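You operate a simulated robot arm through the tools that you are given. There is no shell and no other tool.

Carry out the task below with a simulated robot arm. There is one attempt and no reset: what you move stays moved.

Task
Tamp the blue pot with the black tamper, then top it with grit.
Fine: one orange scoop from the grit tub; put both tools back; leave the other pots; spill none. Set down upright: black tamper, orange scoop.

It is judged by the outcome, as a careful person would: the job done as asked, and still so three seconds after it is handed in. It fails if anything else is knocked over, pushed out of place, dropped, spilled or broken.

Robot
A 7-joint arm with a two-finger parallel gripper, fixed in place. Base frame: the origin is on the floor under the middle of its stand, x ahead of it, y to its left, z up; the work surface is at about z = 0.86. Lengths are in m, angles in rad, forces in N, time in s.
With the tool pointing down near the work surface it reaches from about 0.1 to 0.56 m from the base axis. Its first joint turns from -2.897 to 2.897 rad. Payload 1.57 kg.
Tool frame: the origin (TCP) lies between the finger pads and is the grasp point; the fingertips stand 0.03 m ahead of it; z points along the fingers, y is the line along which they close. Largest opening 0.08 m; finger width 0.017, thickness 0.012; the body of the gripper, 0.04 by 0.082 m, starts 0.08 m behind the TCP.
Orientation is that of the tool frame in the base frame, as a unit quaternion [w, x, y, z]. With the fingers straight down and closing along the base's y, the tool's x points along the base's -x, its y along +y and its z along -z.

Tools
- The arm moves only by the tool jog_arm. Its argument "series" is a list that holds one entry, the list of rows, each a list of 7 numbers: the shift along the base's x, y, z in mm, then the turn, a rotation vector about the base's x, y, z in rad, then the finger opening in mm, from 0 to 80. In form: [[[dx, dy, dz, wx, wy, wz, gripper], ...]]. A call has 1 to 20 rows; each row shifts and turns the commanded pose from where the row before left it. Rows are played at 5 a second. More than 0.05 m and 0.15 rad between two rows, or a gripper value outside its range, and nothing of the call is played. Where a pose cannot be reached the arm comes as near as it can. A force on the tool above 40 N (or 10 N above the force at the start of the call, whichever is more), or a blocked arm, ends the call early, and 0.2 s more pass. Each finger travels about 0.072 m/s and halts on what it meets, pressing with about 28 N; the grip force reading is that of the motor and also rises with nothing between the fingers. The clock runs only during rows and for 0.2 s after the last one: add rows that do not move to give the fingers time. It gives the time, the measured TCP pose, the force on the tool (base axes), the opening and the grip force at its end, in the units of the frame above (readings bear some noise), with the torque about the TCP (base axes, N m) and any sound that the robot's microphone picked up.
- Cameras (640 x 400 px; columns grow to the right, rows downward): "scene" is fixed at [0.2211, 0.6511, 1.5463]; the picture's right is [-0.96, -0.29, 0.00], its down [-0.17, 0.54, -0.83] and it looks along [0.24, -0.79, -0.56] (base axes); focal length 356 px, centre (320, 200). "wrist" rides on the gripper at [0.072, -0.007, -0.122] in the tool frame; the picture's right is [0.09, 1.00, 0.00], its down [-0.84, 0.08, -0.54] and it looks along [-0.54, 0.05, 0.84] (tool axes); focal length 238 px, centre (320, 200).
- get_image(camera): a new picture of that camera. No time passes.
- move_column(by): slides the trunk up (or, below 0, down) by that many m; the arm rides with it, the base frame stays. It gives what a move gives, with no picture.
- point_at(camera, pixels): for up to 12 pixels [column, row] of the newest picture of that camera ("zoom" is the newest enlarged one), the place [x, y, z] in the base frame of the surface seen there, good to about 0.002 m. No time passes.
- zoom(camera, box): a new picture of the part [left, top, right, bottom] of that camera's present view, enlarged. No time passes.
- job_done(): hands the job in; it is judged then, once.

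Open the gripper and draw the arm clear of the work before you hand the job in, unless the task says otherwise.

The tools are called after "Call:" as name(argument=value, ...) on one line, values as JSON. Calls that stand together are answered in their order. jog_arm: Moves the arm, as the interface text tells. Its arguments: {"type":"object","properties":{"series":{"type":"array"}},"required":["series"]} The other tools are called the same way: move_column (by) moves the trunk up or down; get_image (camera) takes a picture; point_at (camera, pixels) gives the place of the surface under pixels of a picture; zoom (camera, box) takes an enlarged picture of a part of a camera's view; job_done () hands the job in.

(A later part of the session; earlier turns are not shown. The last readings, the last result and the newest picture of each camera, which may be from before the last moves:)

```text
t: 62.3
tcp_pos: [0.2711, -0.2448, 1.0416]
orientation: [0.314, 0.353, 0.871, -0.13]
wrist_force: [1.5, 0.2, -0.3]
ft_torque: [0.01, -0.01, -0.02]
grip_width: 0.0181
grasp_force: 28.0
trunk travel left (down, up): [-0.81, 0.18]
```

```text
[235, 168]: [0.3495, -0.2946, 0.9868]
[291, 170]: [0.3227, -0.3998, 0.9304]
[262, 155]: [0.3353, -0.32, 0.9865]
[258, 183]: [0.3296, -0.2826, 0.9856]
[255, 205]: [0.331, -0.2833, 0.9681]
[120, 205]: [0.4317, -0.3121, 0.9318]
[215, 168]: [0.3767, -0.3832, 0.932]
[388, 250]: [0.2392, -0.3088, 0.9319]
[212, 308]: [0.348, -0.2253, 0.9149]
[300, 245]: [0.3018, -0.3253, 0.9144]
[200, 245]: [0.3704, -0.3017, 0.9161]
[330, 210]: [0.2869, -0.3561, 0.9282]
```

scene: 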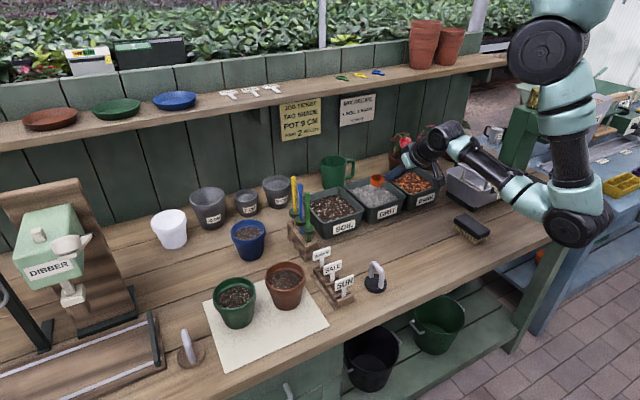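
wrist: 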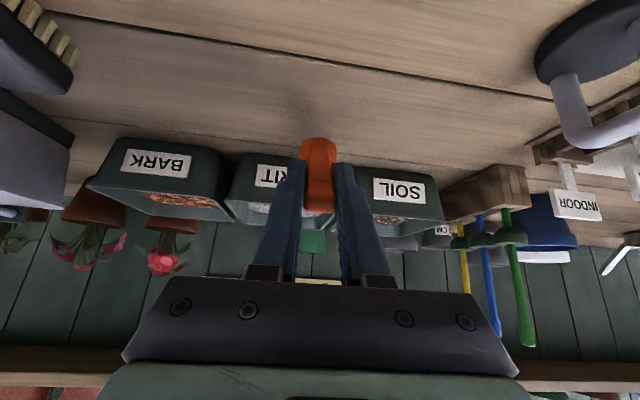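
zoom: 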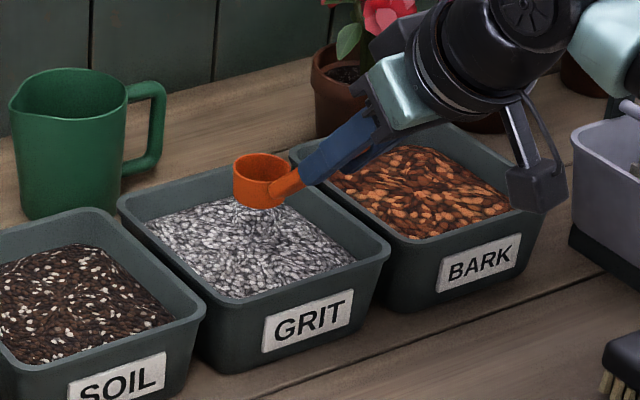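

Cup centre (0.332,-0.301), rim z 0.9865, about 50 mm above the grit. I pitch the scoop 35° mouth-forward about the cup, staying above the grit.

Call:
jog_arm(series=[[[7.3, -7.2, 9.4, 0.0858, 0.0867, 0, 8], [8.2, -8.1, 8.1, 0.0858, 0.0867, 0, 8], [8.7, -8.6, 6.7, 0.0858, 0.0867, 0, 8], [9.3, -9.2, 5.1, 0.0858, 0.0867, 0, 8], [9.7, -9.6, 3.5, 0.0858, 0.0867, 0, 8], [0, 0, 0, 0, 0, 0, 8], [0, 0, 0, 0, 0, 0, 8]]])

Call:
zoom(camera="scene", box=[330, 140, 450, 230])

Call:
get_image(camera="wrist")

```text
t: 63.9
tcp_pos: [0.3029, -0.2787, 1.0724]
orientation: [0.096, 0.373, 0.922, -0.038]
wrist_force: [0.0, -0.1, -0.2]
ft_torque: [0.05, 0.0, -0.03]
grip_width: 0.0183
grasp_force: 28.2
out of reach, approached as far as the arm can: row 5
trunk travel left (down, up): [-0.81, 0.18]
```

```text
4.44 times, centred on (390, 185) of scene
```

zoom: 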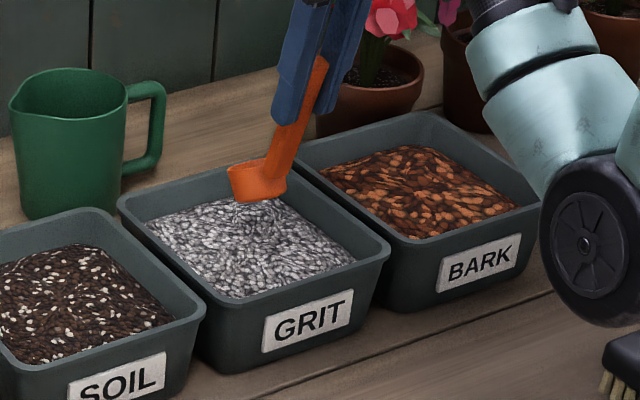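

```text
taken
```

wrist: 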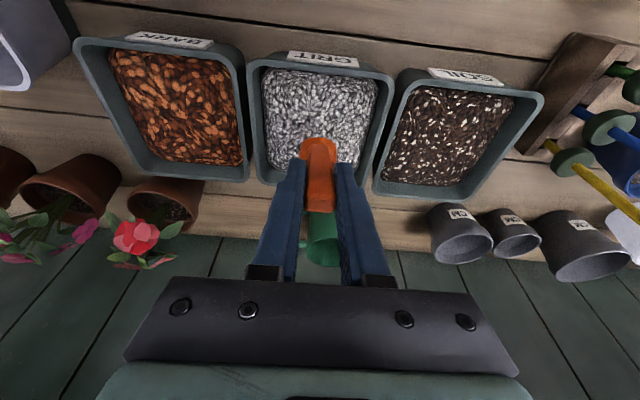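

Row 5 was just out of reach (pitch is ~28°, fine). The elbow now shows near (451,194); I check its clearance to the table items in the full scene.

Call:
get_image(camera="scene")

Call:
point_at(camera="scene", pixels=[[451, 195], [455, 212], [440, 200], [470, 200], [440, 165], [480, 190], [550, 170], [580, 220]])

```text
taken
```

scene: 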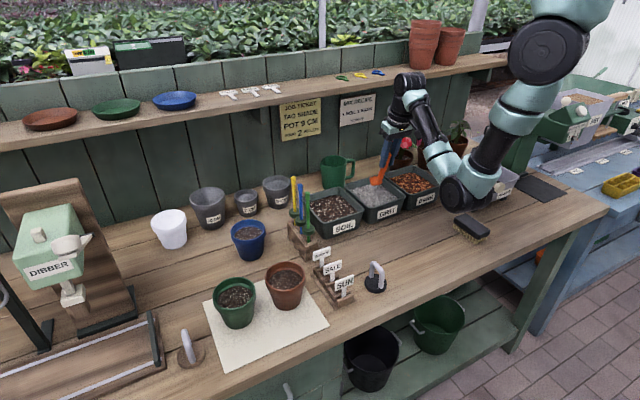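

```text
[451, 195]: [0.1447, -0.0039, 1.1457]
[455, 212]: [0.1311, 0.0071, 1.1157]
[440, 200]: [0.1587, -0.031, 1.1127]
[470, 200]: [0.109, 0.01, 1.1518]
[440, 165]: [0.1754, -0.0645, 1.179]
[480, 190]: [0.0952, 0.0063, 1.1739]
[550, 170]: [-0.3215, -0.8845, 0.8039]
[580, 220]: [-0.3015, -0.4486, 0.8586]
```

The elbow is at z≈1.12, clear of everything. I lower the pitched cup 50 mm so that its front edge starts entering the grit, watching force.

Call:
jog_arm(series=[[[0, 0, -12, 0, 0, 0, 8], [0, 0, -12, 0, 0, 0, 8], [0, 0, -12, 0, 0, 0, 8], [0, 0, -8, 0, 0, 0, 8], [0, 0, -6, 0, 0, 0, 8], [0, 0, 0, 0, 0, 0, 8]]])

Call:
zoom(camera="scene", box=[330, 140, 450, 230])

```text
t: 65.3
tcp_pos: [0.3024, -0.2791, 1.0209]
orientation: [0.096, 0.373, 0.922, -0.039]
wrist_force: [0.3, 0.4, -0.5]
ft_torque: [0.03, 0.02, 0.0]
grip_width: 0.0184
grasp_force: 27.8
trunk travel left (down, up): [-0.81, 0.18]
```

```text
4.44 times, centred on (390, 185) of scene
```

zoom: 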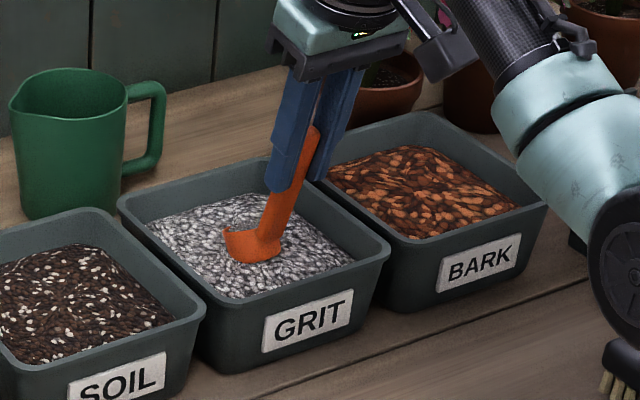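

The cup dips into the grit with no resistance. I go 20 mm deeper, then drive forward 28 mm through the grit.

Call:
jog_arm(series=[[[0, 0, -5, 0, 0, 0, 8], [0, 0, -5, 0, 0, 0, 8], [0, 0, -5, 0, 0, 0, 8], [0, 0, -5, 0, 0, 0, 8], [0, 0, 0, 0, 0, 0, 8]]])

Call:
zoom(camera="scene", box=[330, 140, 450, 230])

```text
t: 66.5
tcp_pos: [0.3023, -0.2782, 1.0028]
orientation: [0.096, 0.373, 0.922, -0.038]
wrist_force: [-0.6, 0.3, -0.3]
ft_torque: [0.01, 0.02, 0.01]
grip_width: 0.0184
grasp_force: 28.4
trunk travel left (down, up): [-0.81, 0.18]
```

```text
4.44 times, centred on (390, 185) of scene
```

zoom: 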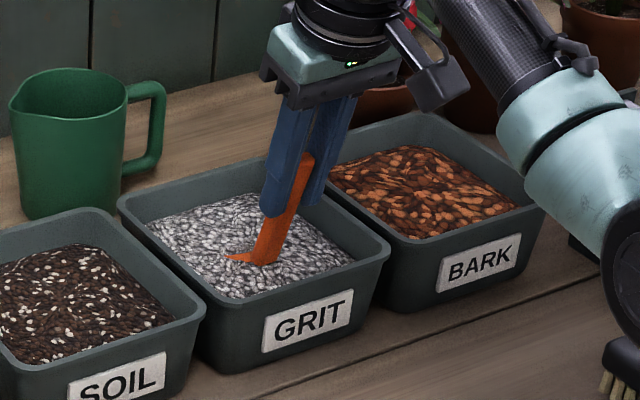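

Cup is ~20 mm deep with its lip under the surface. I push forward 28 mm, then roll it back level while still under the grit.

Call:
jog_arm(series=[[[4.0, -3.9, 0, 0, 0, 0, 8], [4.0, -3.9, 0, 0, 0, 0, 8], [4.0, -3.9, 0, 0, 0, 0, 8], [4.0, -3.9, 0, 0, 0, 0, 8], [4.0, -3.9, 0, 0, 0, 0, 8], [-7.2, 7.1, -6.1, -0.0858, -0.0867, 0, 8], [-6.6, 6.5, -7.2, -0.0858, -0.0867, 0, 8], [-6.0, 6.0, -8.6, -0.0858, -0.0867, 0, 8], [-5.2, 5.1, -9.9, -0.0858, -0.0867, 0, 8], [0, 0, 0, 0, 0, 0, 8]]])

Call:
zoom(camera="scene", box=[330, 140, 450, 230])

```text
t: 68.7
tcp_pos: [0.2983, -0.2744, 0.9693]
orientation: [0.315, 0.354, 0.871, -0.131]
wrist_force: [0.4, 0.4, 0.4]
ft_torque: [0.02, 0.06, 0.02]
grip_width: 0.0186
grasp_force: 28.6
trunk travel left (down, up): [-0.81, 0.18]
```

```text
4.44 times, centred on (390, 185) of scene
```

zoom: 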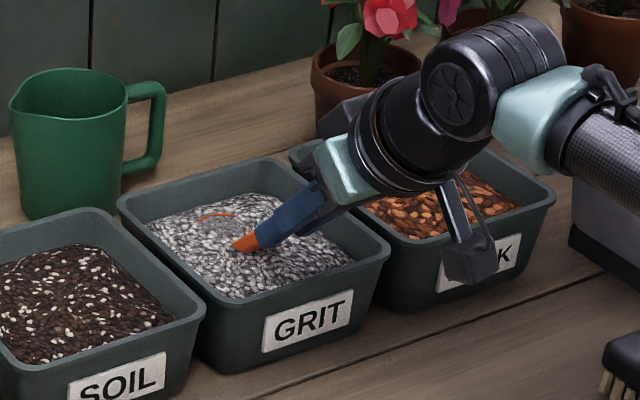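

The cup sits level at the grit surface with grit inside (rim arc at (220,215)). I lift it straight up slowly.

Call:
jog_arm(series=[[[0, 0, 6, 0, 0, 0, 8], [0, 0, 8, 0, 0, 0, 8], [0, 0, 10, 0, 0, 0, 8], [0, 0, 12, 0, 0, 0, 8], [0, 0, 12, 0, 0, 0, 8], [0, 0, 0, 0, 0, 0, 8], [0, 0, 0, 0, 0, 0, 8]]])

Call:
zoom(camera="scene", box=[350, 160, 414, 210])

```text
t: 70.3
tcp_pos: [0.2972, -0.2736, 1.0185]
orientation: [0.316, 0.353, 0.871, -0.131]
wrist_force: [-0.4, -0.1, -2.3]
ft_torque: [0.04, 0.01, -0.03]
grip_width: 0.0185
grasp_force: 28.5
trunk travel left (down, up): [-0.81, 0.18]
```

```text
8.00 times, centred on (382, 185) of scene
```

zoom: 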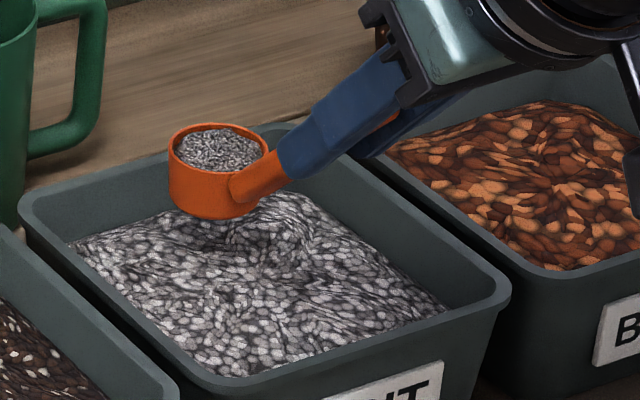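

The scoop is full of grit, level, with nothing outside the tub. I raise the trunk 0.15 m so the cup clears the dibbers (tops 1.065).

Call:
move_column(by=0.15)

Call:
zoom(camera="scene", box=[330, 90, 450, 190])

```text
t: 72.0
tcp_pos: [0.2985, -0.2727, 1.1678]
orientation: [0.315, 0.353, 0.871, -0.13]
wrist_force: [0.3, -0.1, -0.7]
ft_torque: [0.04, 0.05, 0.02]
grip_width: 0.0185
grasp_force: 28.1
trunk travel left (down, up): [-0.96, 0.03]
```

```text
4.00 times, centred on (390, 140) of scene
```

zoom: 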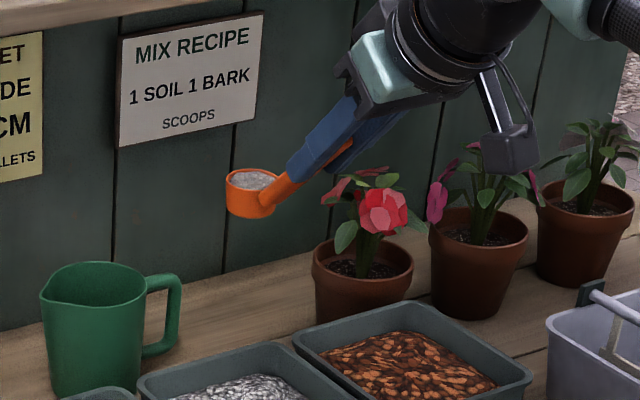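

Still full and level. I carry it smoothly over to the blue pot, turning the tool to azimuth -25° so the gripper stays clear of the dibbers.

Call:
jog_arm(series=[[[4, 5, 2, 0, 0, 0.006, 8], [9, 11, 3, 0, 0, 0.012, 8], [13, 16, 3, 0, 0, 0.018, 8], [14, 17, 3, 0, 0, 0.019, 8], [14, 17, 2, 0, 0, 0.019, 8], [14, 17, 2, 0, 0, 0.019, 8], [14, 17, 0, 0, 0, 0.019, 8], [14, 17, 0, 0, 0, 0.019, 8], [14, 17, 0, 0, 0, 0.019, 8], [14, 17, 0, 0, 0, 0.019, 8], [14, 17, 0, 0, 0, 0.019, 8], [14, 17, 0, 0, 0, 0.019, 8], [14, 17, 0, 0, 0, 0.019, 8], [14, 17, 0, 0, 0, 0.019, 8], [14, 17, 0, 0, 0, 0.019, 8], [14, 17, 0, 0, 0, 0.019, 8], [14, 17, 0, 0, 0, 0.019, 8], [13, 16, 0, 0, 0, 0.018, 8], [9, 11, 0, 0, 0, 0.012, 8], [4, 5, 0, 0, 0, 0.006, 8]]])

Call:
get_image(camera="scene")

Call:
get_image(camera="wrist")

```text
t: 76.2
tcp_pos: [0.5478, 0.0289, 1.1837]
orientation: [0.332, 0.201, 0.919, -0.075]
wrist_force: [-0.5, -0.3, -1.4]
ft_torque: [0.0, 0.06, -0.01]
grip_width: 0.0184
grasp_force: 28.3
trunk travel left (down, up): [-0.96, 0.03]
```

```text
taken
```

scene: 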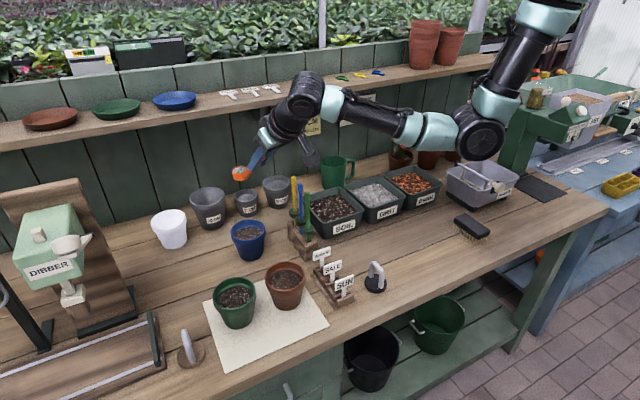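

```text
taken
```

wrist: 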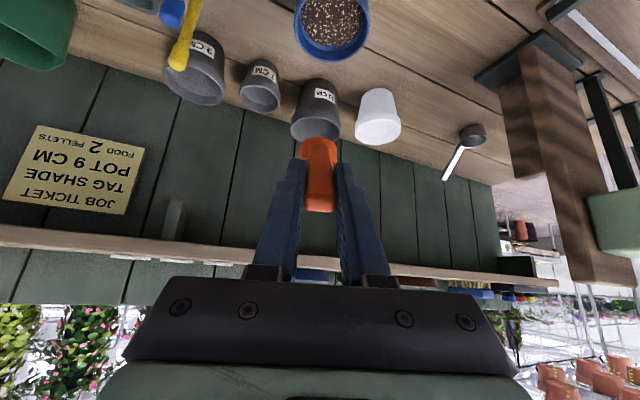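

The full scoop hovers level above the pot (cup ≈ (0.6225,-0.006)). I lower the trunk 0.125 m so that the cup is just above the rim, then check the alignment.

Call:
move_column(by=-0.125)

Call:
zoom(camera="scene", box=[200, 170, 296, 260])

Call:
get_image(camera="scene")

```text
t: 77.8
tcp_pos: [0.5466, 0.0287, 1.0578]
orientation: [0.332, 0.201, 0.918, -0.076]
wrist_force: [0.1, -0.2, -0.8]
ft_torque: [0.01, 0.05, 0.0]
grip_width: 0.0187
grasp_force: 27.7
trunk travel left (down, up): [-0.835, 0.155]
```

```text
4.44 times, centred on (248, 215) of scene
```

zoom: 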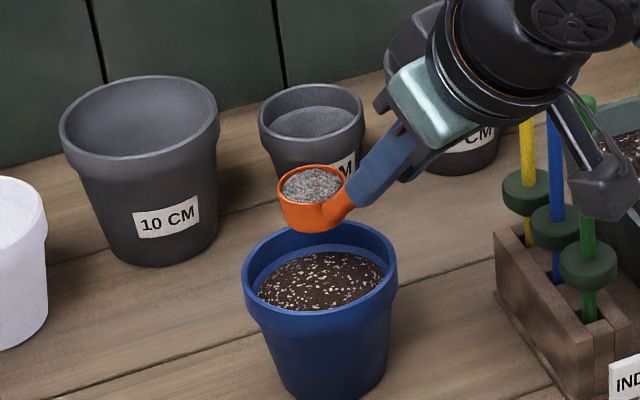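

```text
taken
```

scene: 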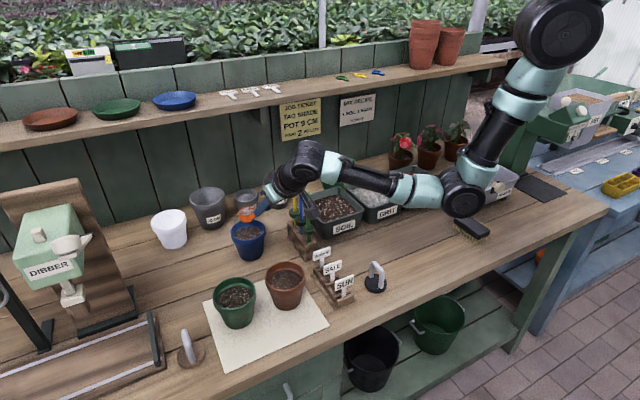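

I check how close the camera housing (zoom (600,190)) is to the green dibber and the elbow's height, and measure the cup over the pot.

Call:
point_at(camera="scene", pixels=[[313, 212], [316, 206], [463, 190], [465, 210], [300, 165], [365, 178], [410, 190], [308, 198]])

Call:
zoom(camera="scene", box=[224, 200, 288, 250])

```text
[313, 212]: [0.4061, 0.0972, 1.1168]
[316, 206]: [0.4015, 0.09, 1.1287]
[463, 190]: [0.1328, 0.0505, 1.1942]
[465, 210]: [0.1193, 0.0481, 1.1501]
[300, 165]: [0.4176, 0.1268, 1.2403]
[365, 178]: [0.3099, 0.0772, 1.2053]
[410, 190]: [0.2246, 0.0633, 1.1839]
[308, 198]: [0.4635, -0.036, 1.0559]
```

```text
8.00 times, centred on (256, 225) of scene
```

zoom: 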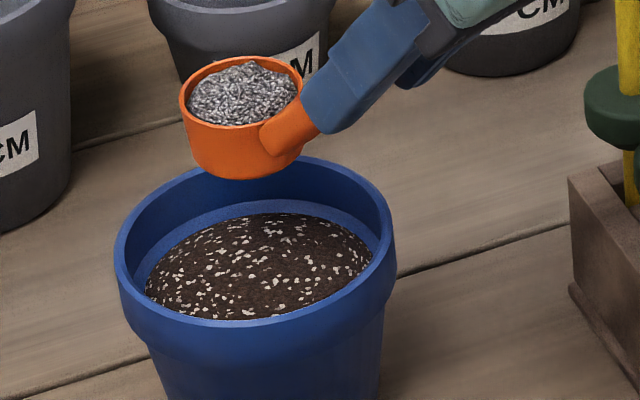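

Now cup rim and pot rim points for the alignment.

Call:
point_at(camera="zoom", pixels=[[182, 95], [240, 58], [222, 124], [200, 115], [245, 170], [200, 160], [118, 255], [392, 240], [275, 158], [240, 322], [260, 265]])

```text
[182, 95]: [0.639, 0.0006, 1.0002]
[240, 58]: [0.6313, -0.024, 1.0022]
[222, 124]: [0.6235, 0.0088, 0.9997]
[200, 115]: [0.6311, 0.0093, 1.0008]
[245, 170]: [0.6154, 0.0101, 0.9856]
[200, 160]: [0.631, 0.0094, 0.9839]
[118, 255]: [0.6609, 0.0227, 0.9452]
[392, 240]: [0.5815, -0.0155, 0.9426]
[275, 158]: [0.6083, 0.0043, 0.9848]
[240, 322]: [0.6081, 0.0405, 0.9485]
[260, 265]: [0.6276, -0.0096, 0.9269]
```

Cup centre ≈ (0.6245,-0.006), pot centre ≈ (0.624,-0.001). I shift +4 mm in y and lower 11 mm, leaving ~18 mm over the rim.

Call:
jog_arm(series=[[[0, 2, -4, 0, 0, 0, 8], [0, 2, -4, 0, 0, 0, 8], [0, 0, -3, 0, 0, 0, 8], [0, 0, 0, 0, 0, 0, 8]]])

Call:
zoom(camera="scene", box=[216, 200, 280, 250])

```text
t: 78.8
tcp_pos: [0.5467, 0.0334, 1.0477]
orientation: [0.332, 0.2, 0.919, -0.075]
wrist_force: [0.8, -0.6, -0.9]
ft_torque: [0.0, 0.04, 0.01]
grip_width: 0.0185
grasp_force: 28.7
trunk travel left (down, up): [-0.835, 0.155]
```

```text
8.00 times, centred on (248, 225) of scene
```

zoom: 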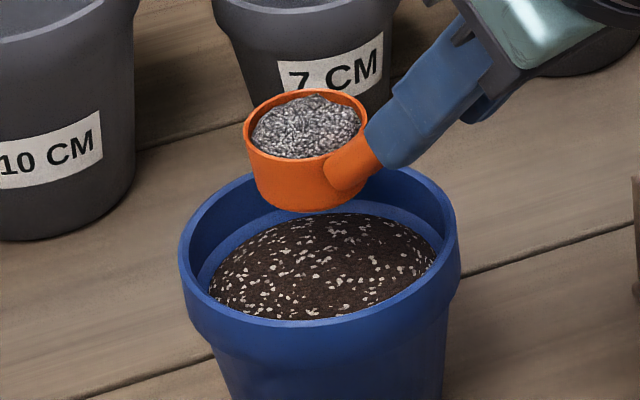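

Aligned. I begin the pouring roll: first 5 small steps (about 30° of tilt), keeping the cup over the pot.

Call:
jog_arm(series=[[[-0.1, 4.3, -3.2, 0.0665, -0.0752, -0.1054, 8], [0.4, 4.1, -2.8, 0.0703, -0.0769, -0.1017, 8], [0.7, 3.8, -2.5, 0.0739, -0.0786, -0.0977, 8], [0.9, 3.4, -2.1, 0.0774, -0.0802, -0.0936, 8], [2.7, 3.4, -1.7, 0.0807, -0.0818, -0.0894, 8], [0, 0, 0, 0, 0, 0, 8]]])

Call:
zoom(camera="scene", box=[200, 170, 296, 260])

Call:
get_image(camera="scene")

```text
t: 80.2
tcp_pos: [0.5511, 0.0525, 1.0345]
orientation: [0.429, 0.484, 0.761, 0.056]
wrist_force: [0.8, -0.2, -1.3]
ft_torque: [0.02, 0.06, -0.01]
grip_width: 0.0182
grasp_force: 27.8
trunk travel left (down, up): [-0.835, 0.155]
```

```text
4.44 times, centred on (248, 215) of scene
```

zoom: 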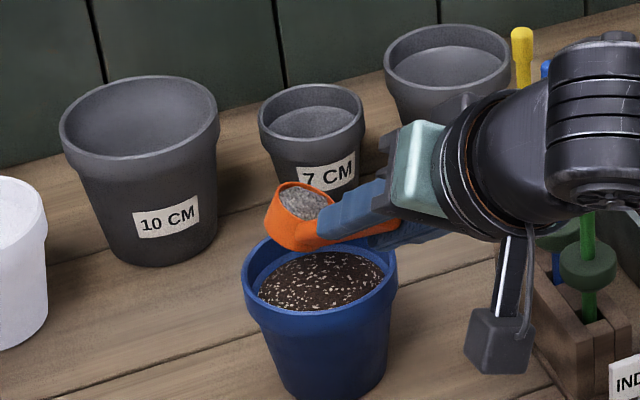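

```text
taken
```

scene: 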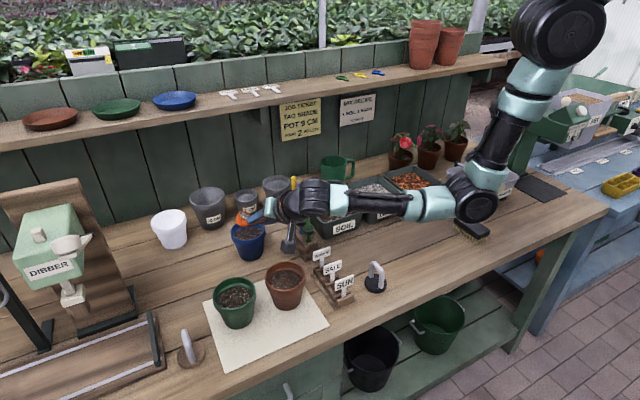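

Tilt is as computed (tool elevation 51°, roll 40°), no spill. I check clearances of the wrist housing and camera box to the dibbers and tags.

Call:
zoom(camera="scene", box=[240, 170, 360, 270])

```text
4.00 times, centred on (300, 220) of scene
```

zoom: 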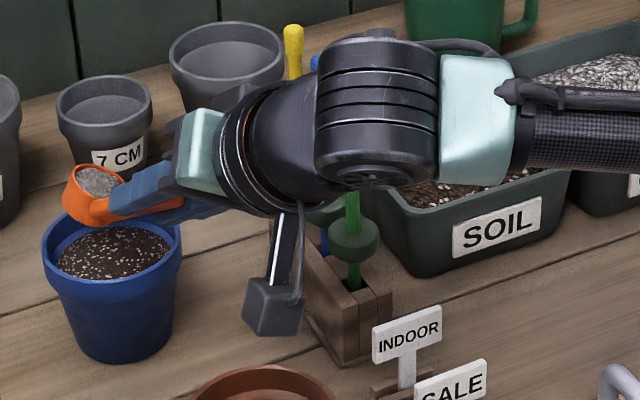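

Call:
point_at(camera="zoom", pixels=[[272, 310], [255, 325], [300, 320], [375, 100], [375, 180], [330, 150], [280, 150], [235, 160], [250, 200], [200, 170], [460, 150], [300, 30]])

```text
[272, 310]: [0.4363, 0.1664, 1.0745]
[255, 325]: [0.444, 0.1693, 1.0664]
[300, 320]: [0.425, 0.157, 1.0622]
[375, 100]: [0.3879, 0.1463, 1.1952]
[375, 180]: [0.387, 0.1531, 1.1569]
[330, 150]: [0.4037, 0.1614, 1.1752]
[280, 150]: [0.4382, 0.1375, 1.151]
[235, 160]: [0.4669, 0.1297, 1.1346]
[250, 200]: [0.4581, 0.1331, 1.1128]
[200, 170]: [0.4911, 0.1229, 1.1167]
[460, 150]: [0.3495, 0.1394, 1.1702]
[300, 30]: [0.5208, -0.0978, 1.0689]
```

All clear by a wide margin. I continue the roll through steps 6–11 (to ~70° tilt), where the grit begins to run out over the pot.

Call:
jog_arm(series=[[[2.8, 2.9, -1.3, 0.0838, -0.0832, -0.085, 8], [2.7, 2.5, -1.0, 0.0868, -0.0846, -0.0805, 8], [2.7, 2.0, -0.6, 0.0897, -0.086, -0.0759, 8], [0, 0, 0, 0, 0, 0, 8]]])

Call:
zoom(camera="scene", box=[200, 190, 280, 250])

```text
t: 81.2
tcp_pos: [0.5593, 0.0584, 1.0318]
orientation: [0.459, 0.612, 0.623, 0.163]
wrist_force: [0.5, 0.6, 0.5]
ft_torque: [0.03, 0.08, 0.04]
grip_width: 0.0185
grasp_force: 27.9
trunk travel left (down, up): [-0.835, 0.155]
```

```text
6.67 times, centred on (240, 220) of scene
```

zoom: 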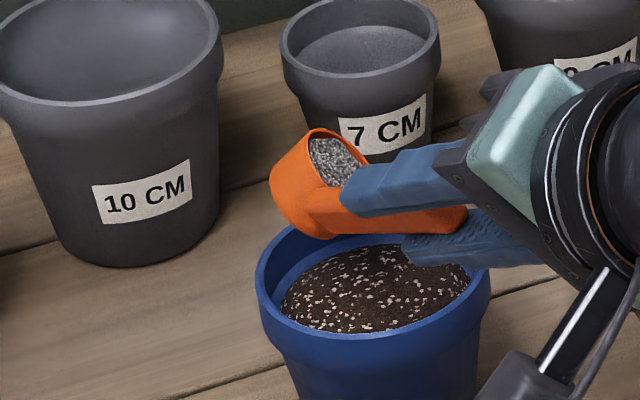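

Grit is still in the cup at ~50° tilt. I verify where the cup mouth is relative to the pot centre before it starts pouring.

Call:
point_at(camera="zoom", pixels=[[310, 137], [325, 130], [366, 160], [318, 180], [335, 160], [275, 190], [310, 232], [260, 275], [488, 290], [380, 240], [350, 335], [405, 255]])

```text
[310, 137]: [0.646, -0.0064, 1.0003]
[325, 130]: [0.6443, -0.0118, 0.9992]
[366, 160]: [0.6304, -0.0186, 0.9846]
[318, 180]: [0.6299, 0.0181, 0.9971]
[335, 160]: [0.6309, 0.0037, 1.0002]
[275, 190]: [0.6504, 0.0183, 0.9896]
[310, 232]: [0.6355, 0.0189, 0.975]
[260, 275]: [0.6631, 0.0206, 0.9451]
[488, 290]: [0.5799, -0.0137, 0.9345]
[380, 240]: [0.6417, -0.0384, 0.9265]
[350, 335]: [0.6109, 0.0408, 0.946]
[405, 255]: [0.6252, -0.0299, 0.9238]
```

The mouth centre (~(0.631,0.001)) is right over the pot, facing inward. I continue steps 9–12 (to ~77° tilt).

Call:
jog_arm(series=[[[2.4, 1.5, -0.3, 0.0923, -0.0872, -0.0711, 8], [2.2, 1.2, -1.1, 0.0948, -0.0884, -0.0662, 8], [0.3, 0.3, -0.9, 0.0971, -0.0894, -0.0612, 8], [-0.1, -0.2, -0.9, 0.0993, -0.0904, -0.0561, 8], [0, 0, 0, 0, 0, 0, 8]]])

Call:
zoom(camera="scene", box=[200, 190, 280, 250])

```text
t: 82.4
tcp_pos: [0.5641, 0.062, 1.029]
orientation: [0.453, 0.723, 0.411, 0.322]
wrist_force: [0.1, 0.2, 0.0]
ft_torque: [0.04, 0.02, 0.01]
grip_width: 0.018
grasp_force: 27.9
trunk travel left (down, up): [-0.835, 0.155]
```

```text
6.67 times, centred on (240, 220) of scene
```

zoom: 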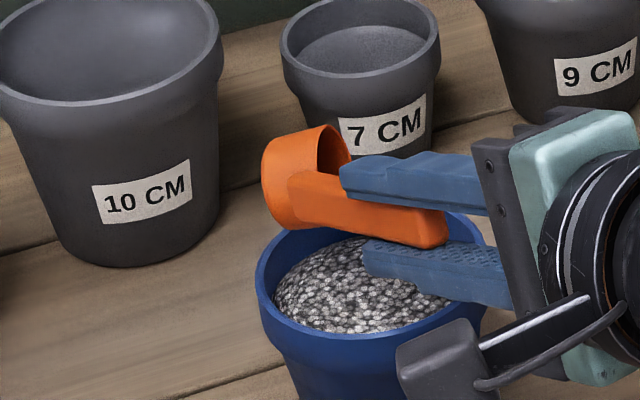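

The grit has poured into the blue pot and covers the soil. I continue the roll to ~100°+ so that the scoop empties fully.

Call:
jog_arm(series=[[[-0.5, -0.6, -0.8, 0.1012, -0.0913, -0.051, 8], [-0.8, -1.0, -1.0, 0.103, -0.0922, -0.0457, 8], [-1.3, -1.4, -1.1, 0.1045, -0.0929, -0.0404, 8], [-1.6, -1.7, -1.3, 0.1059, -0.0935, -0.035, 8], [0, 0, 0, 0, 0, 0, 8], [0, 0, 0, 0, 0, 0, 8]]])

Call:
zoom(camera="scene", box=[200, 190, 280, 250])

Call:
get_image(camera="wrist")

```text
t: 83.8
tcp_pos: [0.5652, 0.0613, 1.0301]
orientation: [0.452, 0.723, 0.411, 0.322]
wrist_force: [-0.5, -0.9, -0.5]
ft_torque: [0.02, 0.01, 0.01]
grip_width: 0.018
grasp_force: 27.9
out of reach, approached as far as the arm can: row 1, 2, 3, 4
trunk travel left (down, up): [-0.835, 0.155]
```

```text
6.67 times, centred on (240, 220) of scene
```

zoom: 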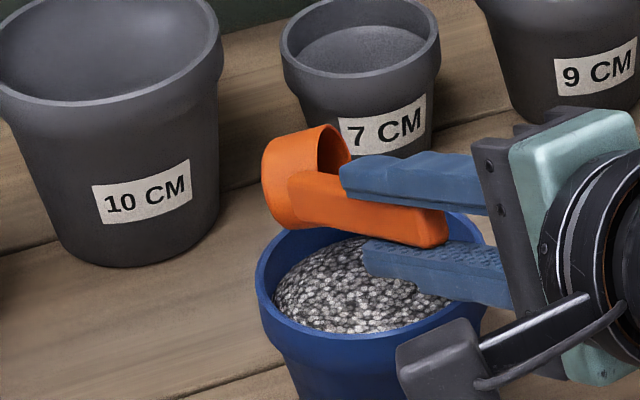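

```text
taken
```

wrist: 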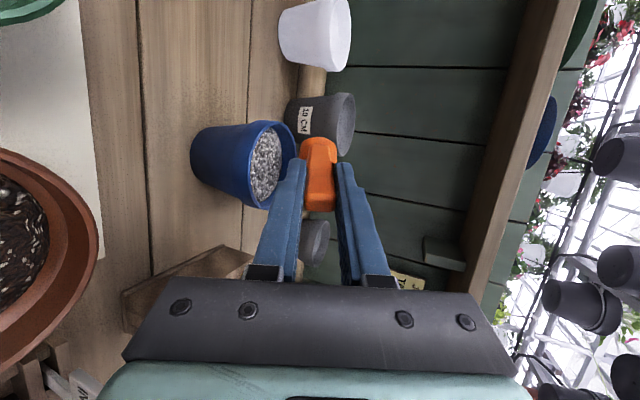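

The wrist roll has reached its joint limit at ~77° tilt. I zoom in on the cup mouth to see whether any grit remains.

Call:
zoom(camera="scene", box=[228, 205, 268, 235])

```text
13.33 times, centred on (248, 220) of scene
```

zoom: 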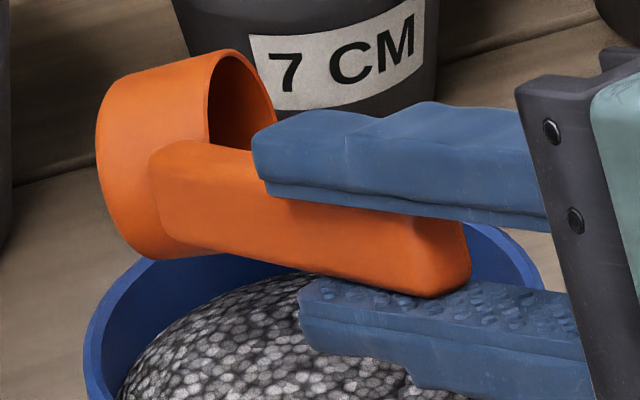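

The visible inside of the cup is clean. To be sure nothing is left, I tip it a little past horizontal by pitching the tool up (cup stays over the pot; gripper stays clear above the terracotta pot).

Call:
jog_arm(series=[[[-4.2, 1.9, -2, -0.0592, -0.1268, 0, 8], [-2.5, 1.2, -3, -0.0592, -0.1268, 0, 8], [-1.0, 0.5, -3, -0.0592, -0.1268, 0, 8], [0, 0, 0, 0, 0, 0, 8], [0, 0, 0, 0, 0, 0, 8]]])

Call:
zoom(camera="scene", box=[200, 180, 320, 270])

Call:
zoom(camera="scene", box=[218, 195, 274, 237])

```text
t: 85.0
tcp_pos: [0.5677, 0.0586, 1.0389]
orientation: [0.46, 0.717, 0.408, 0.328]
wrist_force: [-0.4, 0.7, -1.4]
ft_torque: [-0.01, 0.0, 0.0]
grip_width: 0.0183
grasp_force: 27.7
out of reach, approached as far as the arm can: row 1, 2, 3
trunk travel left (down, up): [-0.835, 0.155]
```

```text
4.44 times, centred on (260, 225) of scene
```

zoom: 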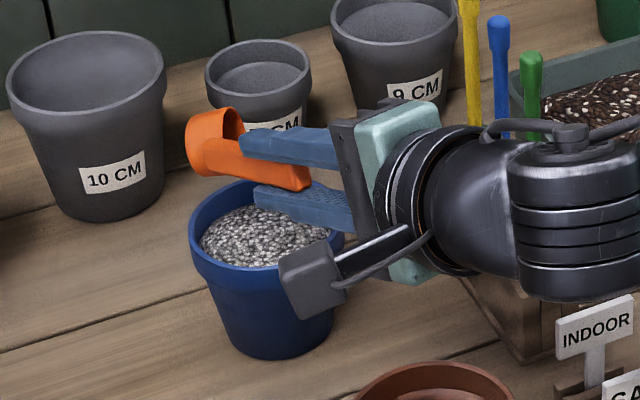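

```text
9.52 times, centred on (246, 216) of scene
```

zoom: 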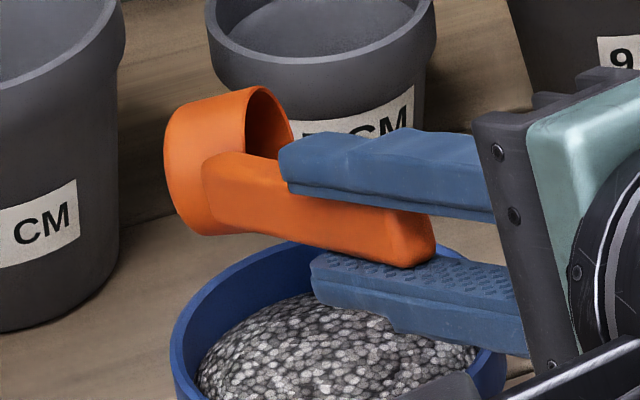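

Further pitch is blocked by a joint limit, and the cup is still over the pot. I roll back toward level over the pot and look into the cup for any remainder.

Call:
jog_arm(series=[[[0.1, 0.2, 0.9, -0.0993, 0.0904, 0.0561, 8], [-0.3, -0.3, 0.9, -0.0971, 0.0894, 0.0612, 8], [-2.2, -1.2, 1.1, -0.0948, 0.0884, 0.0662, 8], [-2.4, -1.5, 0.3, -0.0923, 0.0872, 0.0711, 8], [0, 0, 0, 0, 0, 0, 8]]])

Call:
zoom(camera="scene", box=[218, 195, 274, 237])

```text
t: 86.2
tcp_pos: [0.5644, 0.0567, 1.0401]
orientation: [0.464, 0.605, 0.625, 0.17]
wrist_force: [-0.9, 0.9, 0.0]
ft_torque: [0.02, 0.05, 0.02]
grip_width: 0.018
grasp_force: 27.7
trunk travel left (down, up): [-0.835, 0.155]
```

```text
9.52 times, centred on (246, 216) of scene
```

zoom: 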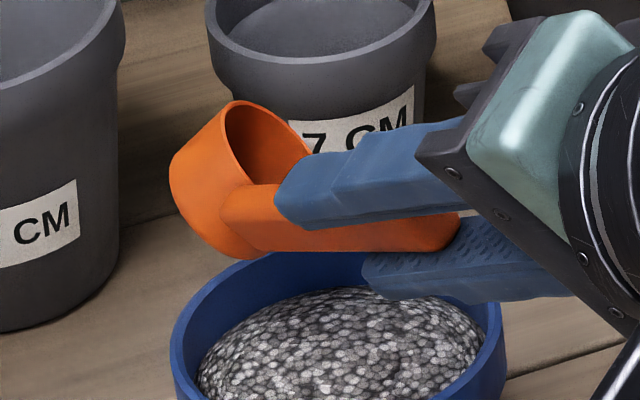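

The inside of the cup looks clean so far. I finish rolling back to level, still above the pot.

Call:
jog_arm(series=[[[-2.7, -2.0, 0.6, -0.0897, 0.086, 0.0759, 8], [-2.7, -2.5, 1.0, -0.0868, 0.0846, 0.0805, 8], [-2.8, -2.9, 1.3, -0.0838, 0.0832, 0.085, 8], [-2.7, -3.4, 1.7, -0.0807, 0.0818, 0.0894, 8], [-0.9, -3.4, 2.1, -0.0774, 0.0802, 0.0936, 8], [-0.7, -3.8, 2.5, -0.0739, 0.0786, 0.0977, 8], [-0.4, -4.1, 2.8, -0.0703, 0.0769, 0.1017, 8], [0.1, -4.3, 3.2, -0.0665, 0.0752, 0.1054, 8], [0, 0, 10, 0, 0, 0, 8], [0, 0, 0, 0, 0, 0, 8]]])

Call:
zoom(camera="scene", box=[208, 185, 288, 250])

```text
t: 88.4
tcp_pos: [0.5504, 0.0317, 1.0666]
orientation: [0.332, 0.196, 0.92, -0.065]
wrist_force: [0.2, 0.0, -0.4]
ft_torque: [0.01, 0.0, -0.02]
grip_width: 0.0181
grasp_force: 27.6
trunk travel left (down, up): [-0.835, 0.155]
```

```text
6.15 times, centred on (248, 218) of scene
```

zoom: 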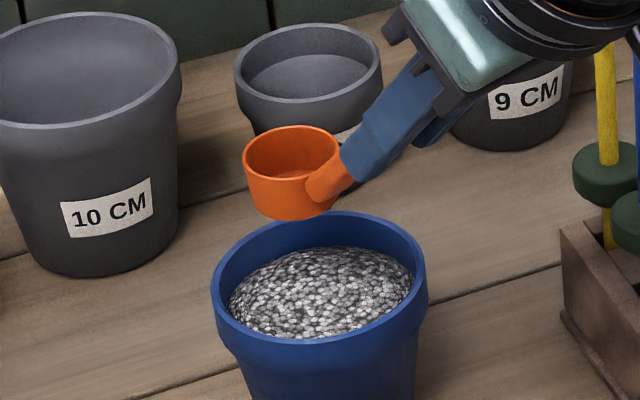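

The scoop is empty and the blue pot is topped with grit, nothing outside it. I raise the trunk to carry the scoop back over the dibbers.

Call:
move_column(by=0.12)

```text
t: 89.9
tcp_pos: [0.5493, 0.0321, 1.186]
orientation: [0.333, 0.197, 0.92, -0.066]
wrist_force: [0.2, 0.3, -1.9]
ft_torque: [0.03, 0.0, 0.02]
grip_width: 0.0182
grasp_force: 28.1
trunk travel left (down, up): [-0.955, 0.035]
```

Cup base is now ≈1.106, above the dibber tops (1.065). I carry the scoop back toward its home area while turning to azimuth -43.5°.

Call:
jog_arm(series=[[[-15.6, -14.5, 0, 0, 0, -0.0223, 8], [-15.6, -14.5, 0, 0, 0, -0.0223, 8], [-15.6, -14.5, 0, 0, 0, -0.0223, 8], [-15.6, -14.5, 0, 0, 0, -0.0223, 8], [-15.6, -14.5, 0, 0, 0, -0.0223, 8], [-15.6, -14.5, 0, 0, 0, -0.0223, 8], [-15.6, -14.5, 0, 0, 0, -0.0223, 8], [-15.6, -14.5, 0, 0, 0, -0.0223, 8], [-15.6, -14.5, 0, 0, 0, -0.0223, 8], [-15.6, -14.5, 0, 0, 0, -0.0223, 8], [-15.6, -14.5, 0, 0, 0, -0.0223, 8], [-15.6, -14.5, 0, 0, 0, -0.0223, 8], [-15.6, -14.5, 0, 0, 0, -0.0223, 8], [-15.6, -14.5, 0, 0, 0, -0.0223, 8], [-15.6, -14.5, 0, 0, 0, -0.0223, 8], [-15.6, -14.5, 0, 0, 0, -0.0223, 8], [0, 0, 0, 0, 0, 0, 8], [0, 0, 0, 0, 0, 0, 8]]])

Call:
get_image(camera="scene")

```text
t: 93.7
tcp_pos: [0.3009, -0.2027, 1.185]
orientation: [0.315, 0.357, 0.871, -0.123]
wrist_force: [0.3, 0.0, -1.0]
ft_torque: [0.04, 0.01, -0.01]
grip_width: 0.0184
grasp_force: 28.1
trunk travel left (down, up): [-0.955, 0.035]
```

```text
taken
```

scene: 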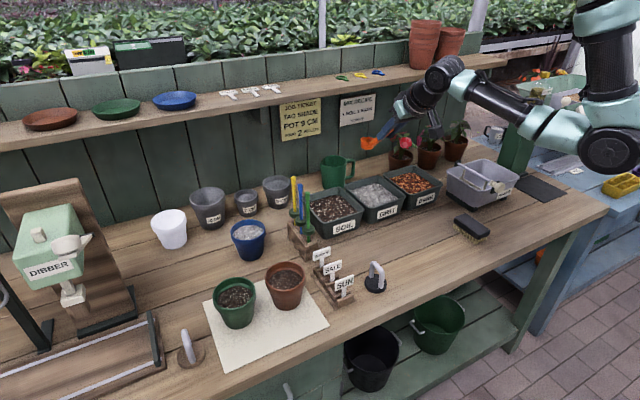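

Back near home at azimuth -43.6°, all items undisturbed. I lower the trunk 0.145 m to the same height as at pick-up (cup base stays above the tub rims).

Call:
move_column(by=-0.145)

Call:
jog_arm(series=[[[-15, 10.4, 0, 0, 0, 0, 8], [-15, 10.4, 0, 0, 0, 0, 8], [-15, 10.4, 0, 0, 0, 0, 8], [-15, 10.4, -8, 0, 0, 0, 8], [-15, 10.4, -12, 0, 0, 0, 8], [-10, 7, -15, 0, 0, 0, 8], [-8, 5.5, -15, 0, 0, 0, 8], [0, 0, 0, 0, 0, 0, 8], [0, 0, 0, 0, 0, 0, 8]]])

Call:
zoom(camera="scene", box=[370, 170, 466, 250])

```text
t: 95.4
tcp_pos: [0.3015, -0.2014, 1.0395]
orientation: [0.316, 0.357, 0.87, -0.124]
wrist_force: [-0.3, 0.1, -0.9]
ft_torque: [0.04, 0.02, -0.05]
grip_width: 0.0181
grasp_force: 28.0
trunk travel left (down, up): [-0.81, 0.18]
```

```text
t: 97.4
tcp_pos: [0.2104, -0.1378, 0.988]
orientation: [0.315, 0.357, 0.871, -0.123]
wrist_force: [-0.1, 0.4, -0.2]
ft_torque: [0.02, 0.0, 0.04]
grip_width: 0.0181
grasp_force: 27.7
trunk travel left (down, up): [-0.81, 0.18]
```

```text
5.00 times, centred on (418, 210) of scene
```

zoom: 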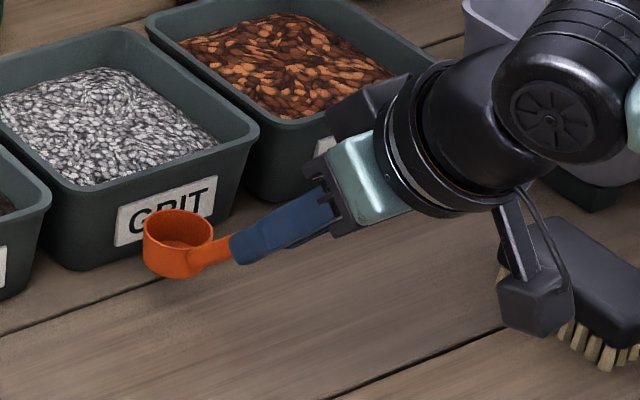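

The scoop is level at about z 0.91. I move it over its original spot (TCP to (0.1747,-0.1167)), still ~16 mm above the table.

Call:
jog_arm(series=[[[-9, 5.3, -9, 0, 0, 0, 8], [-9, 5.3, -8, 0, 0, 0, 8], [-9, 5.3, -8, 0, 0, 0, 8], [-8.7, 5.2, -8, 0, 0, 0, 8], [0, 0, 0, 0, 0, 0, 8], [0, 0, 0, 0, 0, 0, 8]]])

Call:
zoom(camera="scene", box=[384, 210, 448, 250])

```text
t: 98.8
tcp_pos: [0.171, -0.1182, 0.9573]
orientation: [0.315, 0.357, 0.87, -0.123]
wrist_force: [-0.2, 0.1, -0.3]
ft_torque: [0.01, 0.0, 0.02]
grip_width: 0.0181
grasp_force: 27.8
trunk travel left (down, up): [-0.81, 0.18]
```

```text
10.00 times, centred on (416, 230) of scene
```

zoom: 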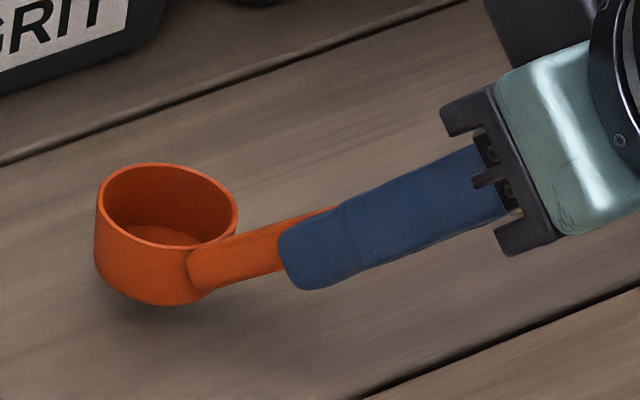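

Reachable. I measure the cup's rim to compare with its original centre (0.2345,-0.1735).

Call:
point_at(camera="zoom", pixels=[[100, 205], [236, 215], [165, 165], [155, 243], [120, 235], [150, 300], [300, 230]])

```text
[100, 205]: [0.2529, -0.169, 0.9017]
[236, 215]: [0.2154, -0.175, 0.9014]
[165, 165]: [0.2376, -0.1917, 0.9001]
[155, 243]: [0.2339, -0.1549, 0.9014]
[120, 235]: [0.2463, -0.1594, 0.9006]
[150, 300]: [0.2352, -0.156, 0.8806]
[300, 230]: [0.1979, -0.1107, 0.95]
```

The cup is exactly over its original spot (rim points match within 1–2 mm), 17 mm up. I lower it slowly toward the table.

Call:
jog_arm(series=[[[0, 0, -5, 0, 0, 0, 8], [0, 0, -5, 0, 0, 0, 8], [0, 0, -4, 0, 0, 0, 8], [0, 0, -1.5, 0, 0, 0, 8], [0, 0, 0, 0, 0, 0, 8]]])

Call:
zoom(camera="scene", box=[384, 215, 448, 255])

```text
t: 100.0
tcp_pos: [0.173, -0.1166, 0.9414]
orientation: [0.316, 0.356, 0.871, -0.122]
wrist_force: [0.2, -0.4, -0.5]
ft_torque: [-0.03, 0.04, 0.01]
grip_width: 0.0182
grasp_force: 28.4
trunk travel left (down, up): [-0.81, 0.18]
```

```text
10.00 times, centred on (416, 235) of scene
```

zoom: 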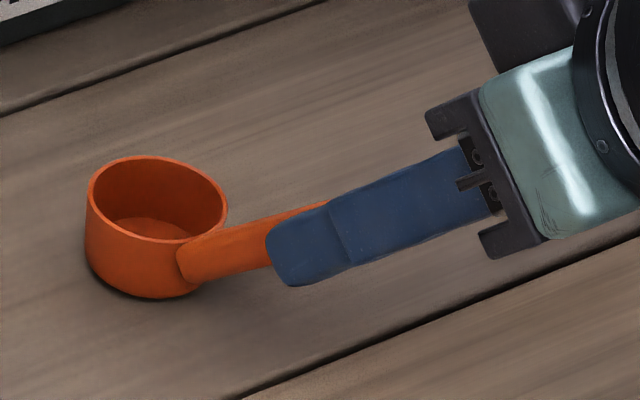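

The base is ~2 mm above the table with no contact force yet; I go down in 1 mm steps.

Call:
jog_arm(series=[[[0, 0, -1, 0, 0, 0, 8], [0, 0, -1, 0, 0, 0, 8], [0, 0, 0, 0, 0, 0, 8]]])

```text
t: 100.8
tcp_pos: [0.1724, -0.1153, 0.94]
orientation: [0.316, 0.357, 0.87, -0.124]
wrist_force: [0.1, -0.7, 1.1]
ft_torque: [-0.11, 0.0, -0.02]
grip_width: 0.0181
grasp_force: 28.2
trunk travel left (down, up): [-0.81, 0.18]
```

A first hint of contact (1.1 N, small torque). One more millimetre to seat the base.

Call:
jog_arm(series=[[[0, 0, -0.8, 0, 0, 0, 8], [0, 0, 0, 0, 0, 0, 8], [0, 0, 0, 0, 0, 0, 8]]])

Call:
zoom(camera="scene", box=[384, 220, 424, 250])

```text
t: 101.6
tcp_pos: [0.1731, -0.1149, 0.9405]
orientation: [0.318, 0.356, 0.87, -0.124]
wrist_force: [-1.5, 1.4, 9.6]
ft_torque: [-0.53, -0.43, -0.03]
grip_width: 0.018
grasp_force: 27.8
trunk travel left (down, up): [-0.81, 0.18]
```

```text
13.33 times, centred on (404, 235) of scene
```

zoom: 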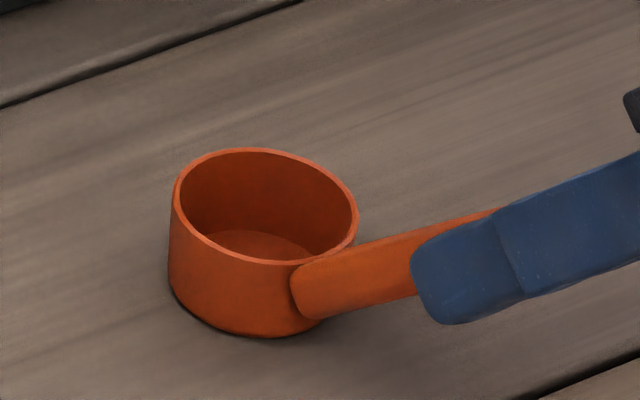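

Seated with 9.6 N. I ease off 0.7 mm, then open very gradually and symmetrically.

Call:
jog_arm(series=[[[0, 0, 0.7, 0, 0, 0, 8], [0, 0, 0, 0, 0, 0, 16], [0, 0, 0, 0, 0, 0, 18], [0, 0, 0, 0, 0, 0, 19], [0, 0, 0, 0, 0, 0, 20], [0, 0, 0, 0, 0, 0, 22], [0, 0, 0, 0, 0, 0, 24], [0, 0, 0, 0, 0, 0, 24]]])

Call:
zoom(camera="scene", box=[384, 215, 448, 255])

Call:
zoom(camera="wrist", box=[240, 120, 400, 290])

```text
t: 103.4
tcp_pos: [0.1723, -0.1164, 0.9381]
orientation: [0.316, 0.357, 0.87, -0.123]
wrist_force: [-0.2, 0.1, 0.6]
ft_torque: [0.01, -0.02, 0.01]
grip_width: 0.0239
grasp_force: 0.0
trunk travel left (down, up): [-0.81, 0.18]
```

```text
10.00 times, centred on (416, 235) of scene
```

zoom: 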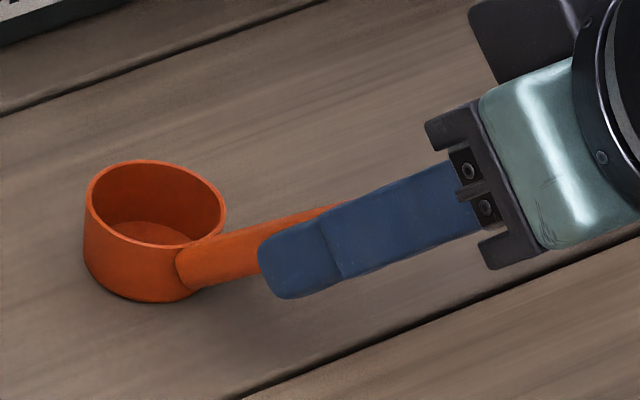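

```text
2.35 times, centred on (320, 205) of wrist
```

zoom: 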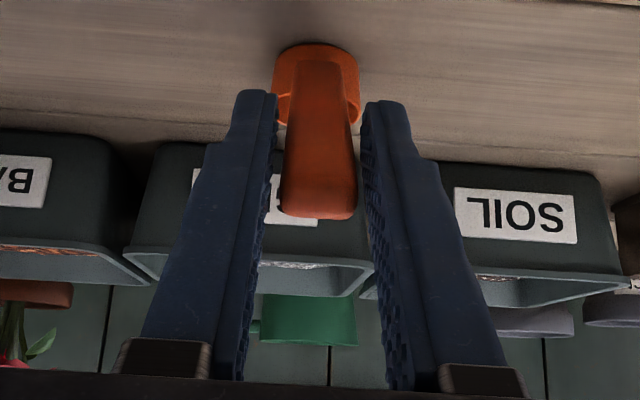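

The scoop stands upright, free between the pads. I open fully and retreat straight up.

Call:
jog_arm(series=[[[0, 0, 0, 0, 0, 0, 40], [0, 0, 0, 0, 0, 0, 60], [0, 0, 0, 0, 0, 0, 80], [0, 0, 0, 0, 0, 0, 80], [0, 0, 8, 0, 0, 0, 80], [0, 0, 15, 0, 0, 0, 80], [0, 0, 20, 0, 0, 0, 80], [0, 0, 20, 0, 0, 0, 80], [0, 0, 0, 0, 0, 0, 80], [0, 0, 0, 0, 0, 0, 80]]])

Call:
zoom(camera="scene", box=[384, 220, 448, 260])

Call:
get_image(camera="scene")

```text
t: 105.6
tcp_pos: [0.1736, -0.1173, 1.0015]
orientation: [0.315, 0.357, 0.871, -0.123]
wrist_force: [0.4, 0.9, 0.4]
ft_torque: [0.0, -0.03, -0.02]
grip_width: 0.08
grasp_force: 0.0
trunk travel left (down, up): [-0.81, 0.18]
```

```text
10.00 times, centred on (416, 240) of scene
```

zoom: 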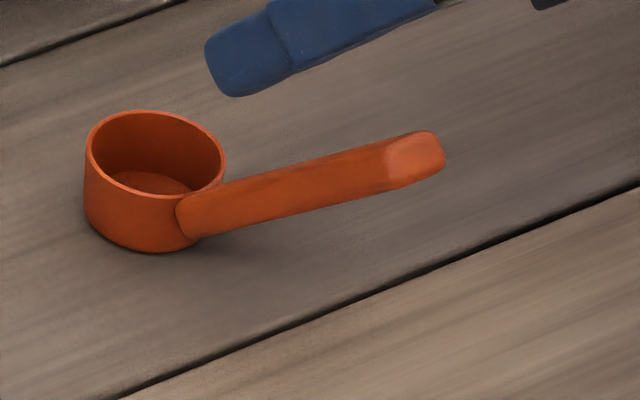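

```text
taken
```

scene: 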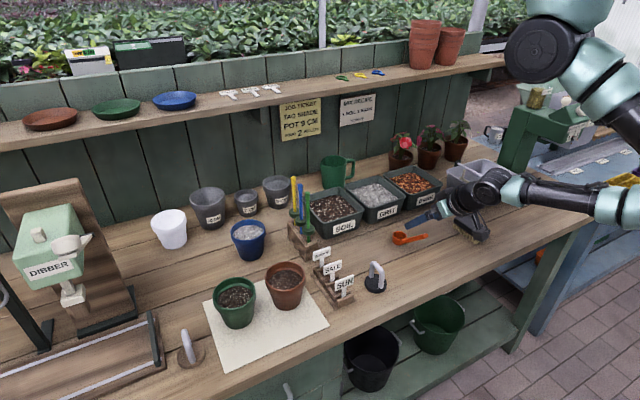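

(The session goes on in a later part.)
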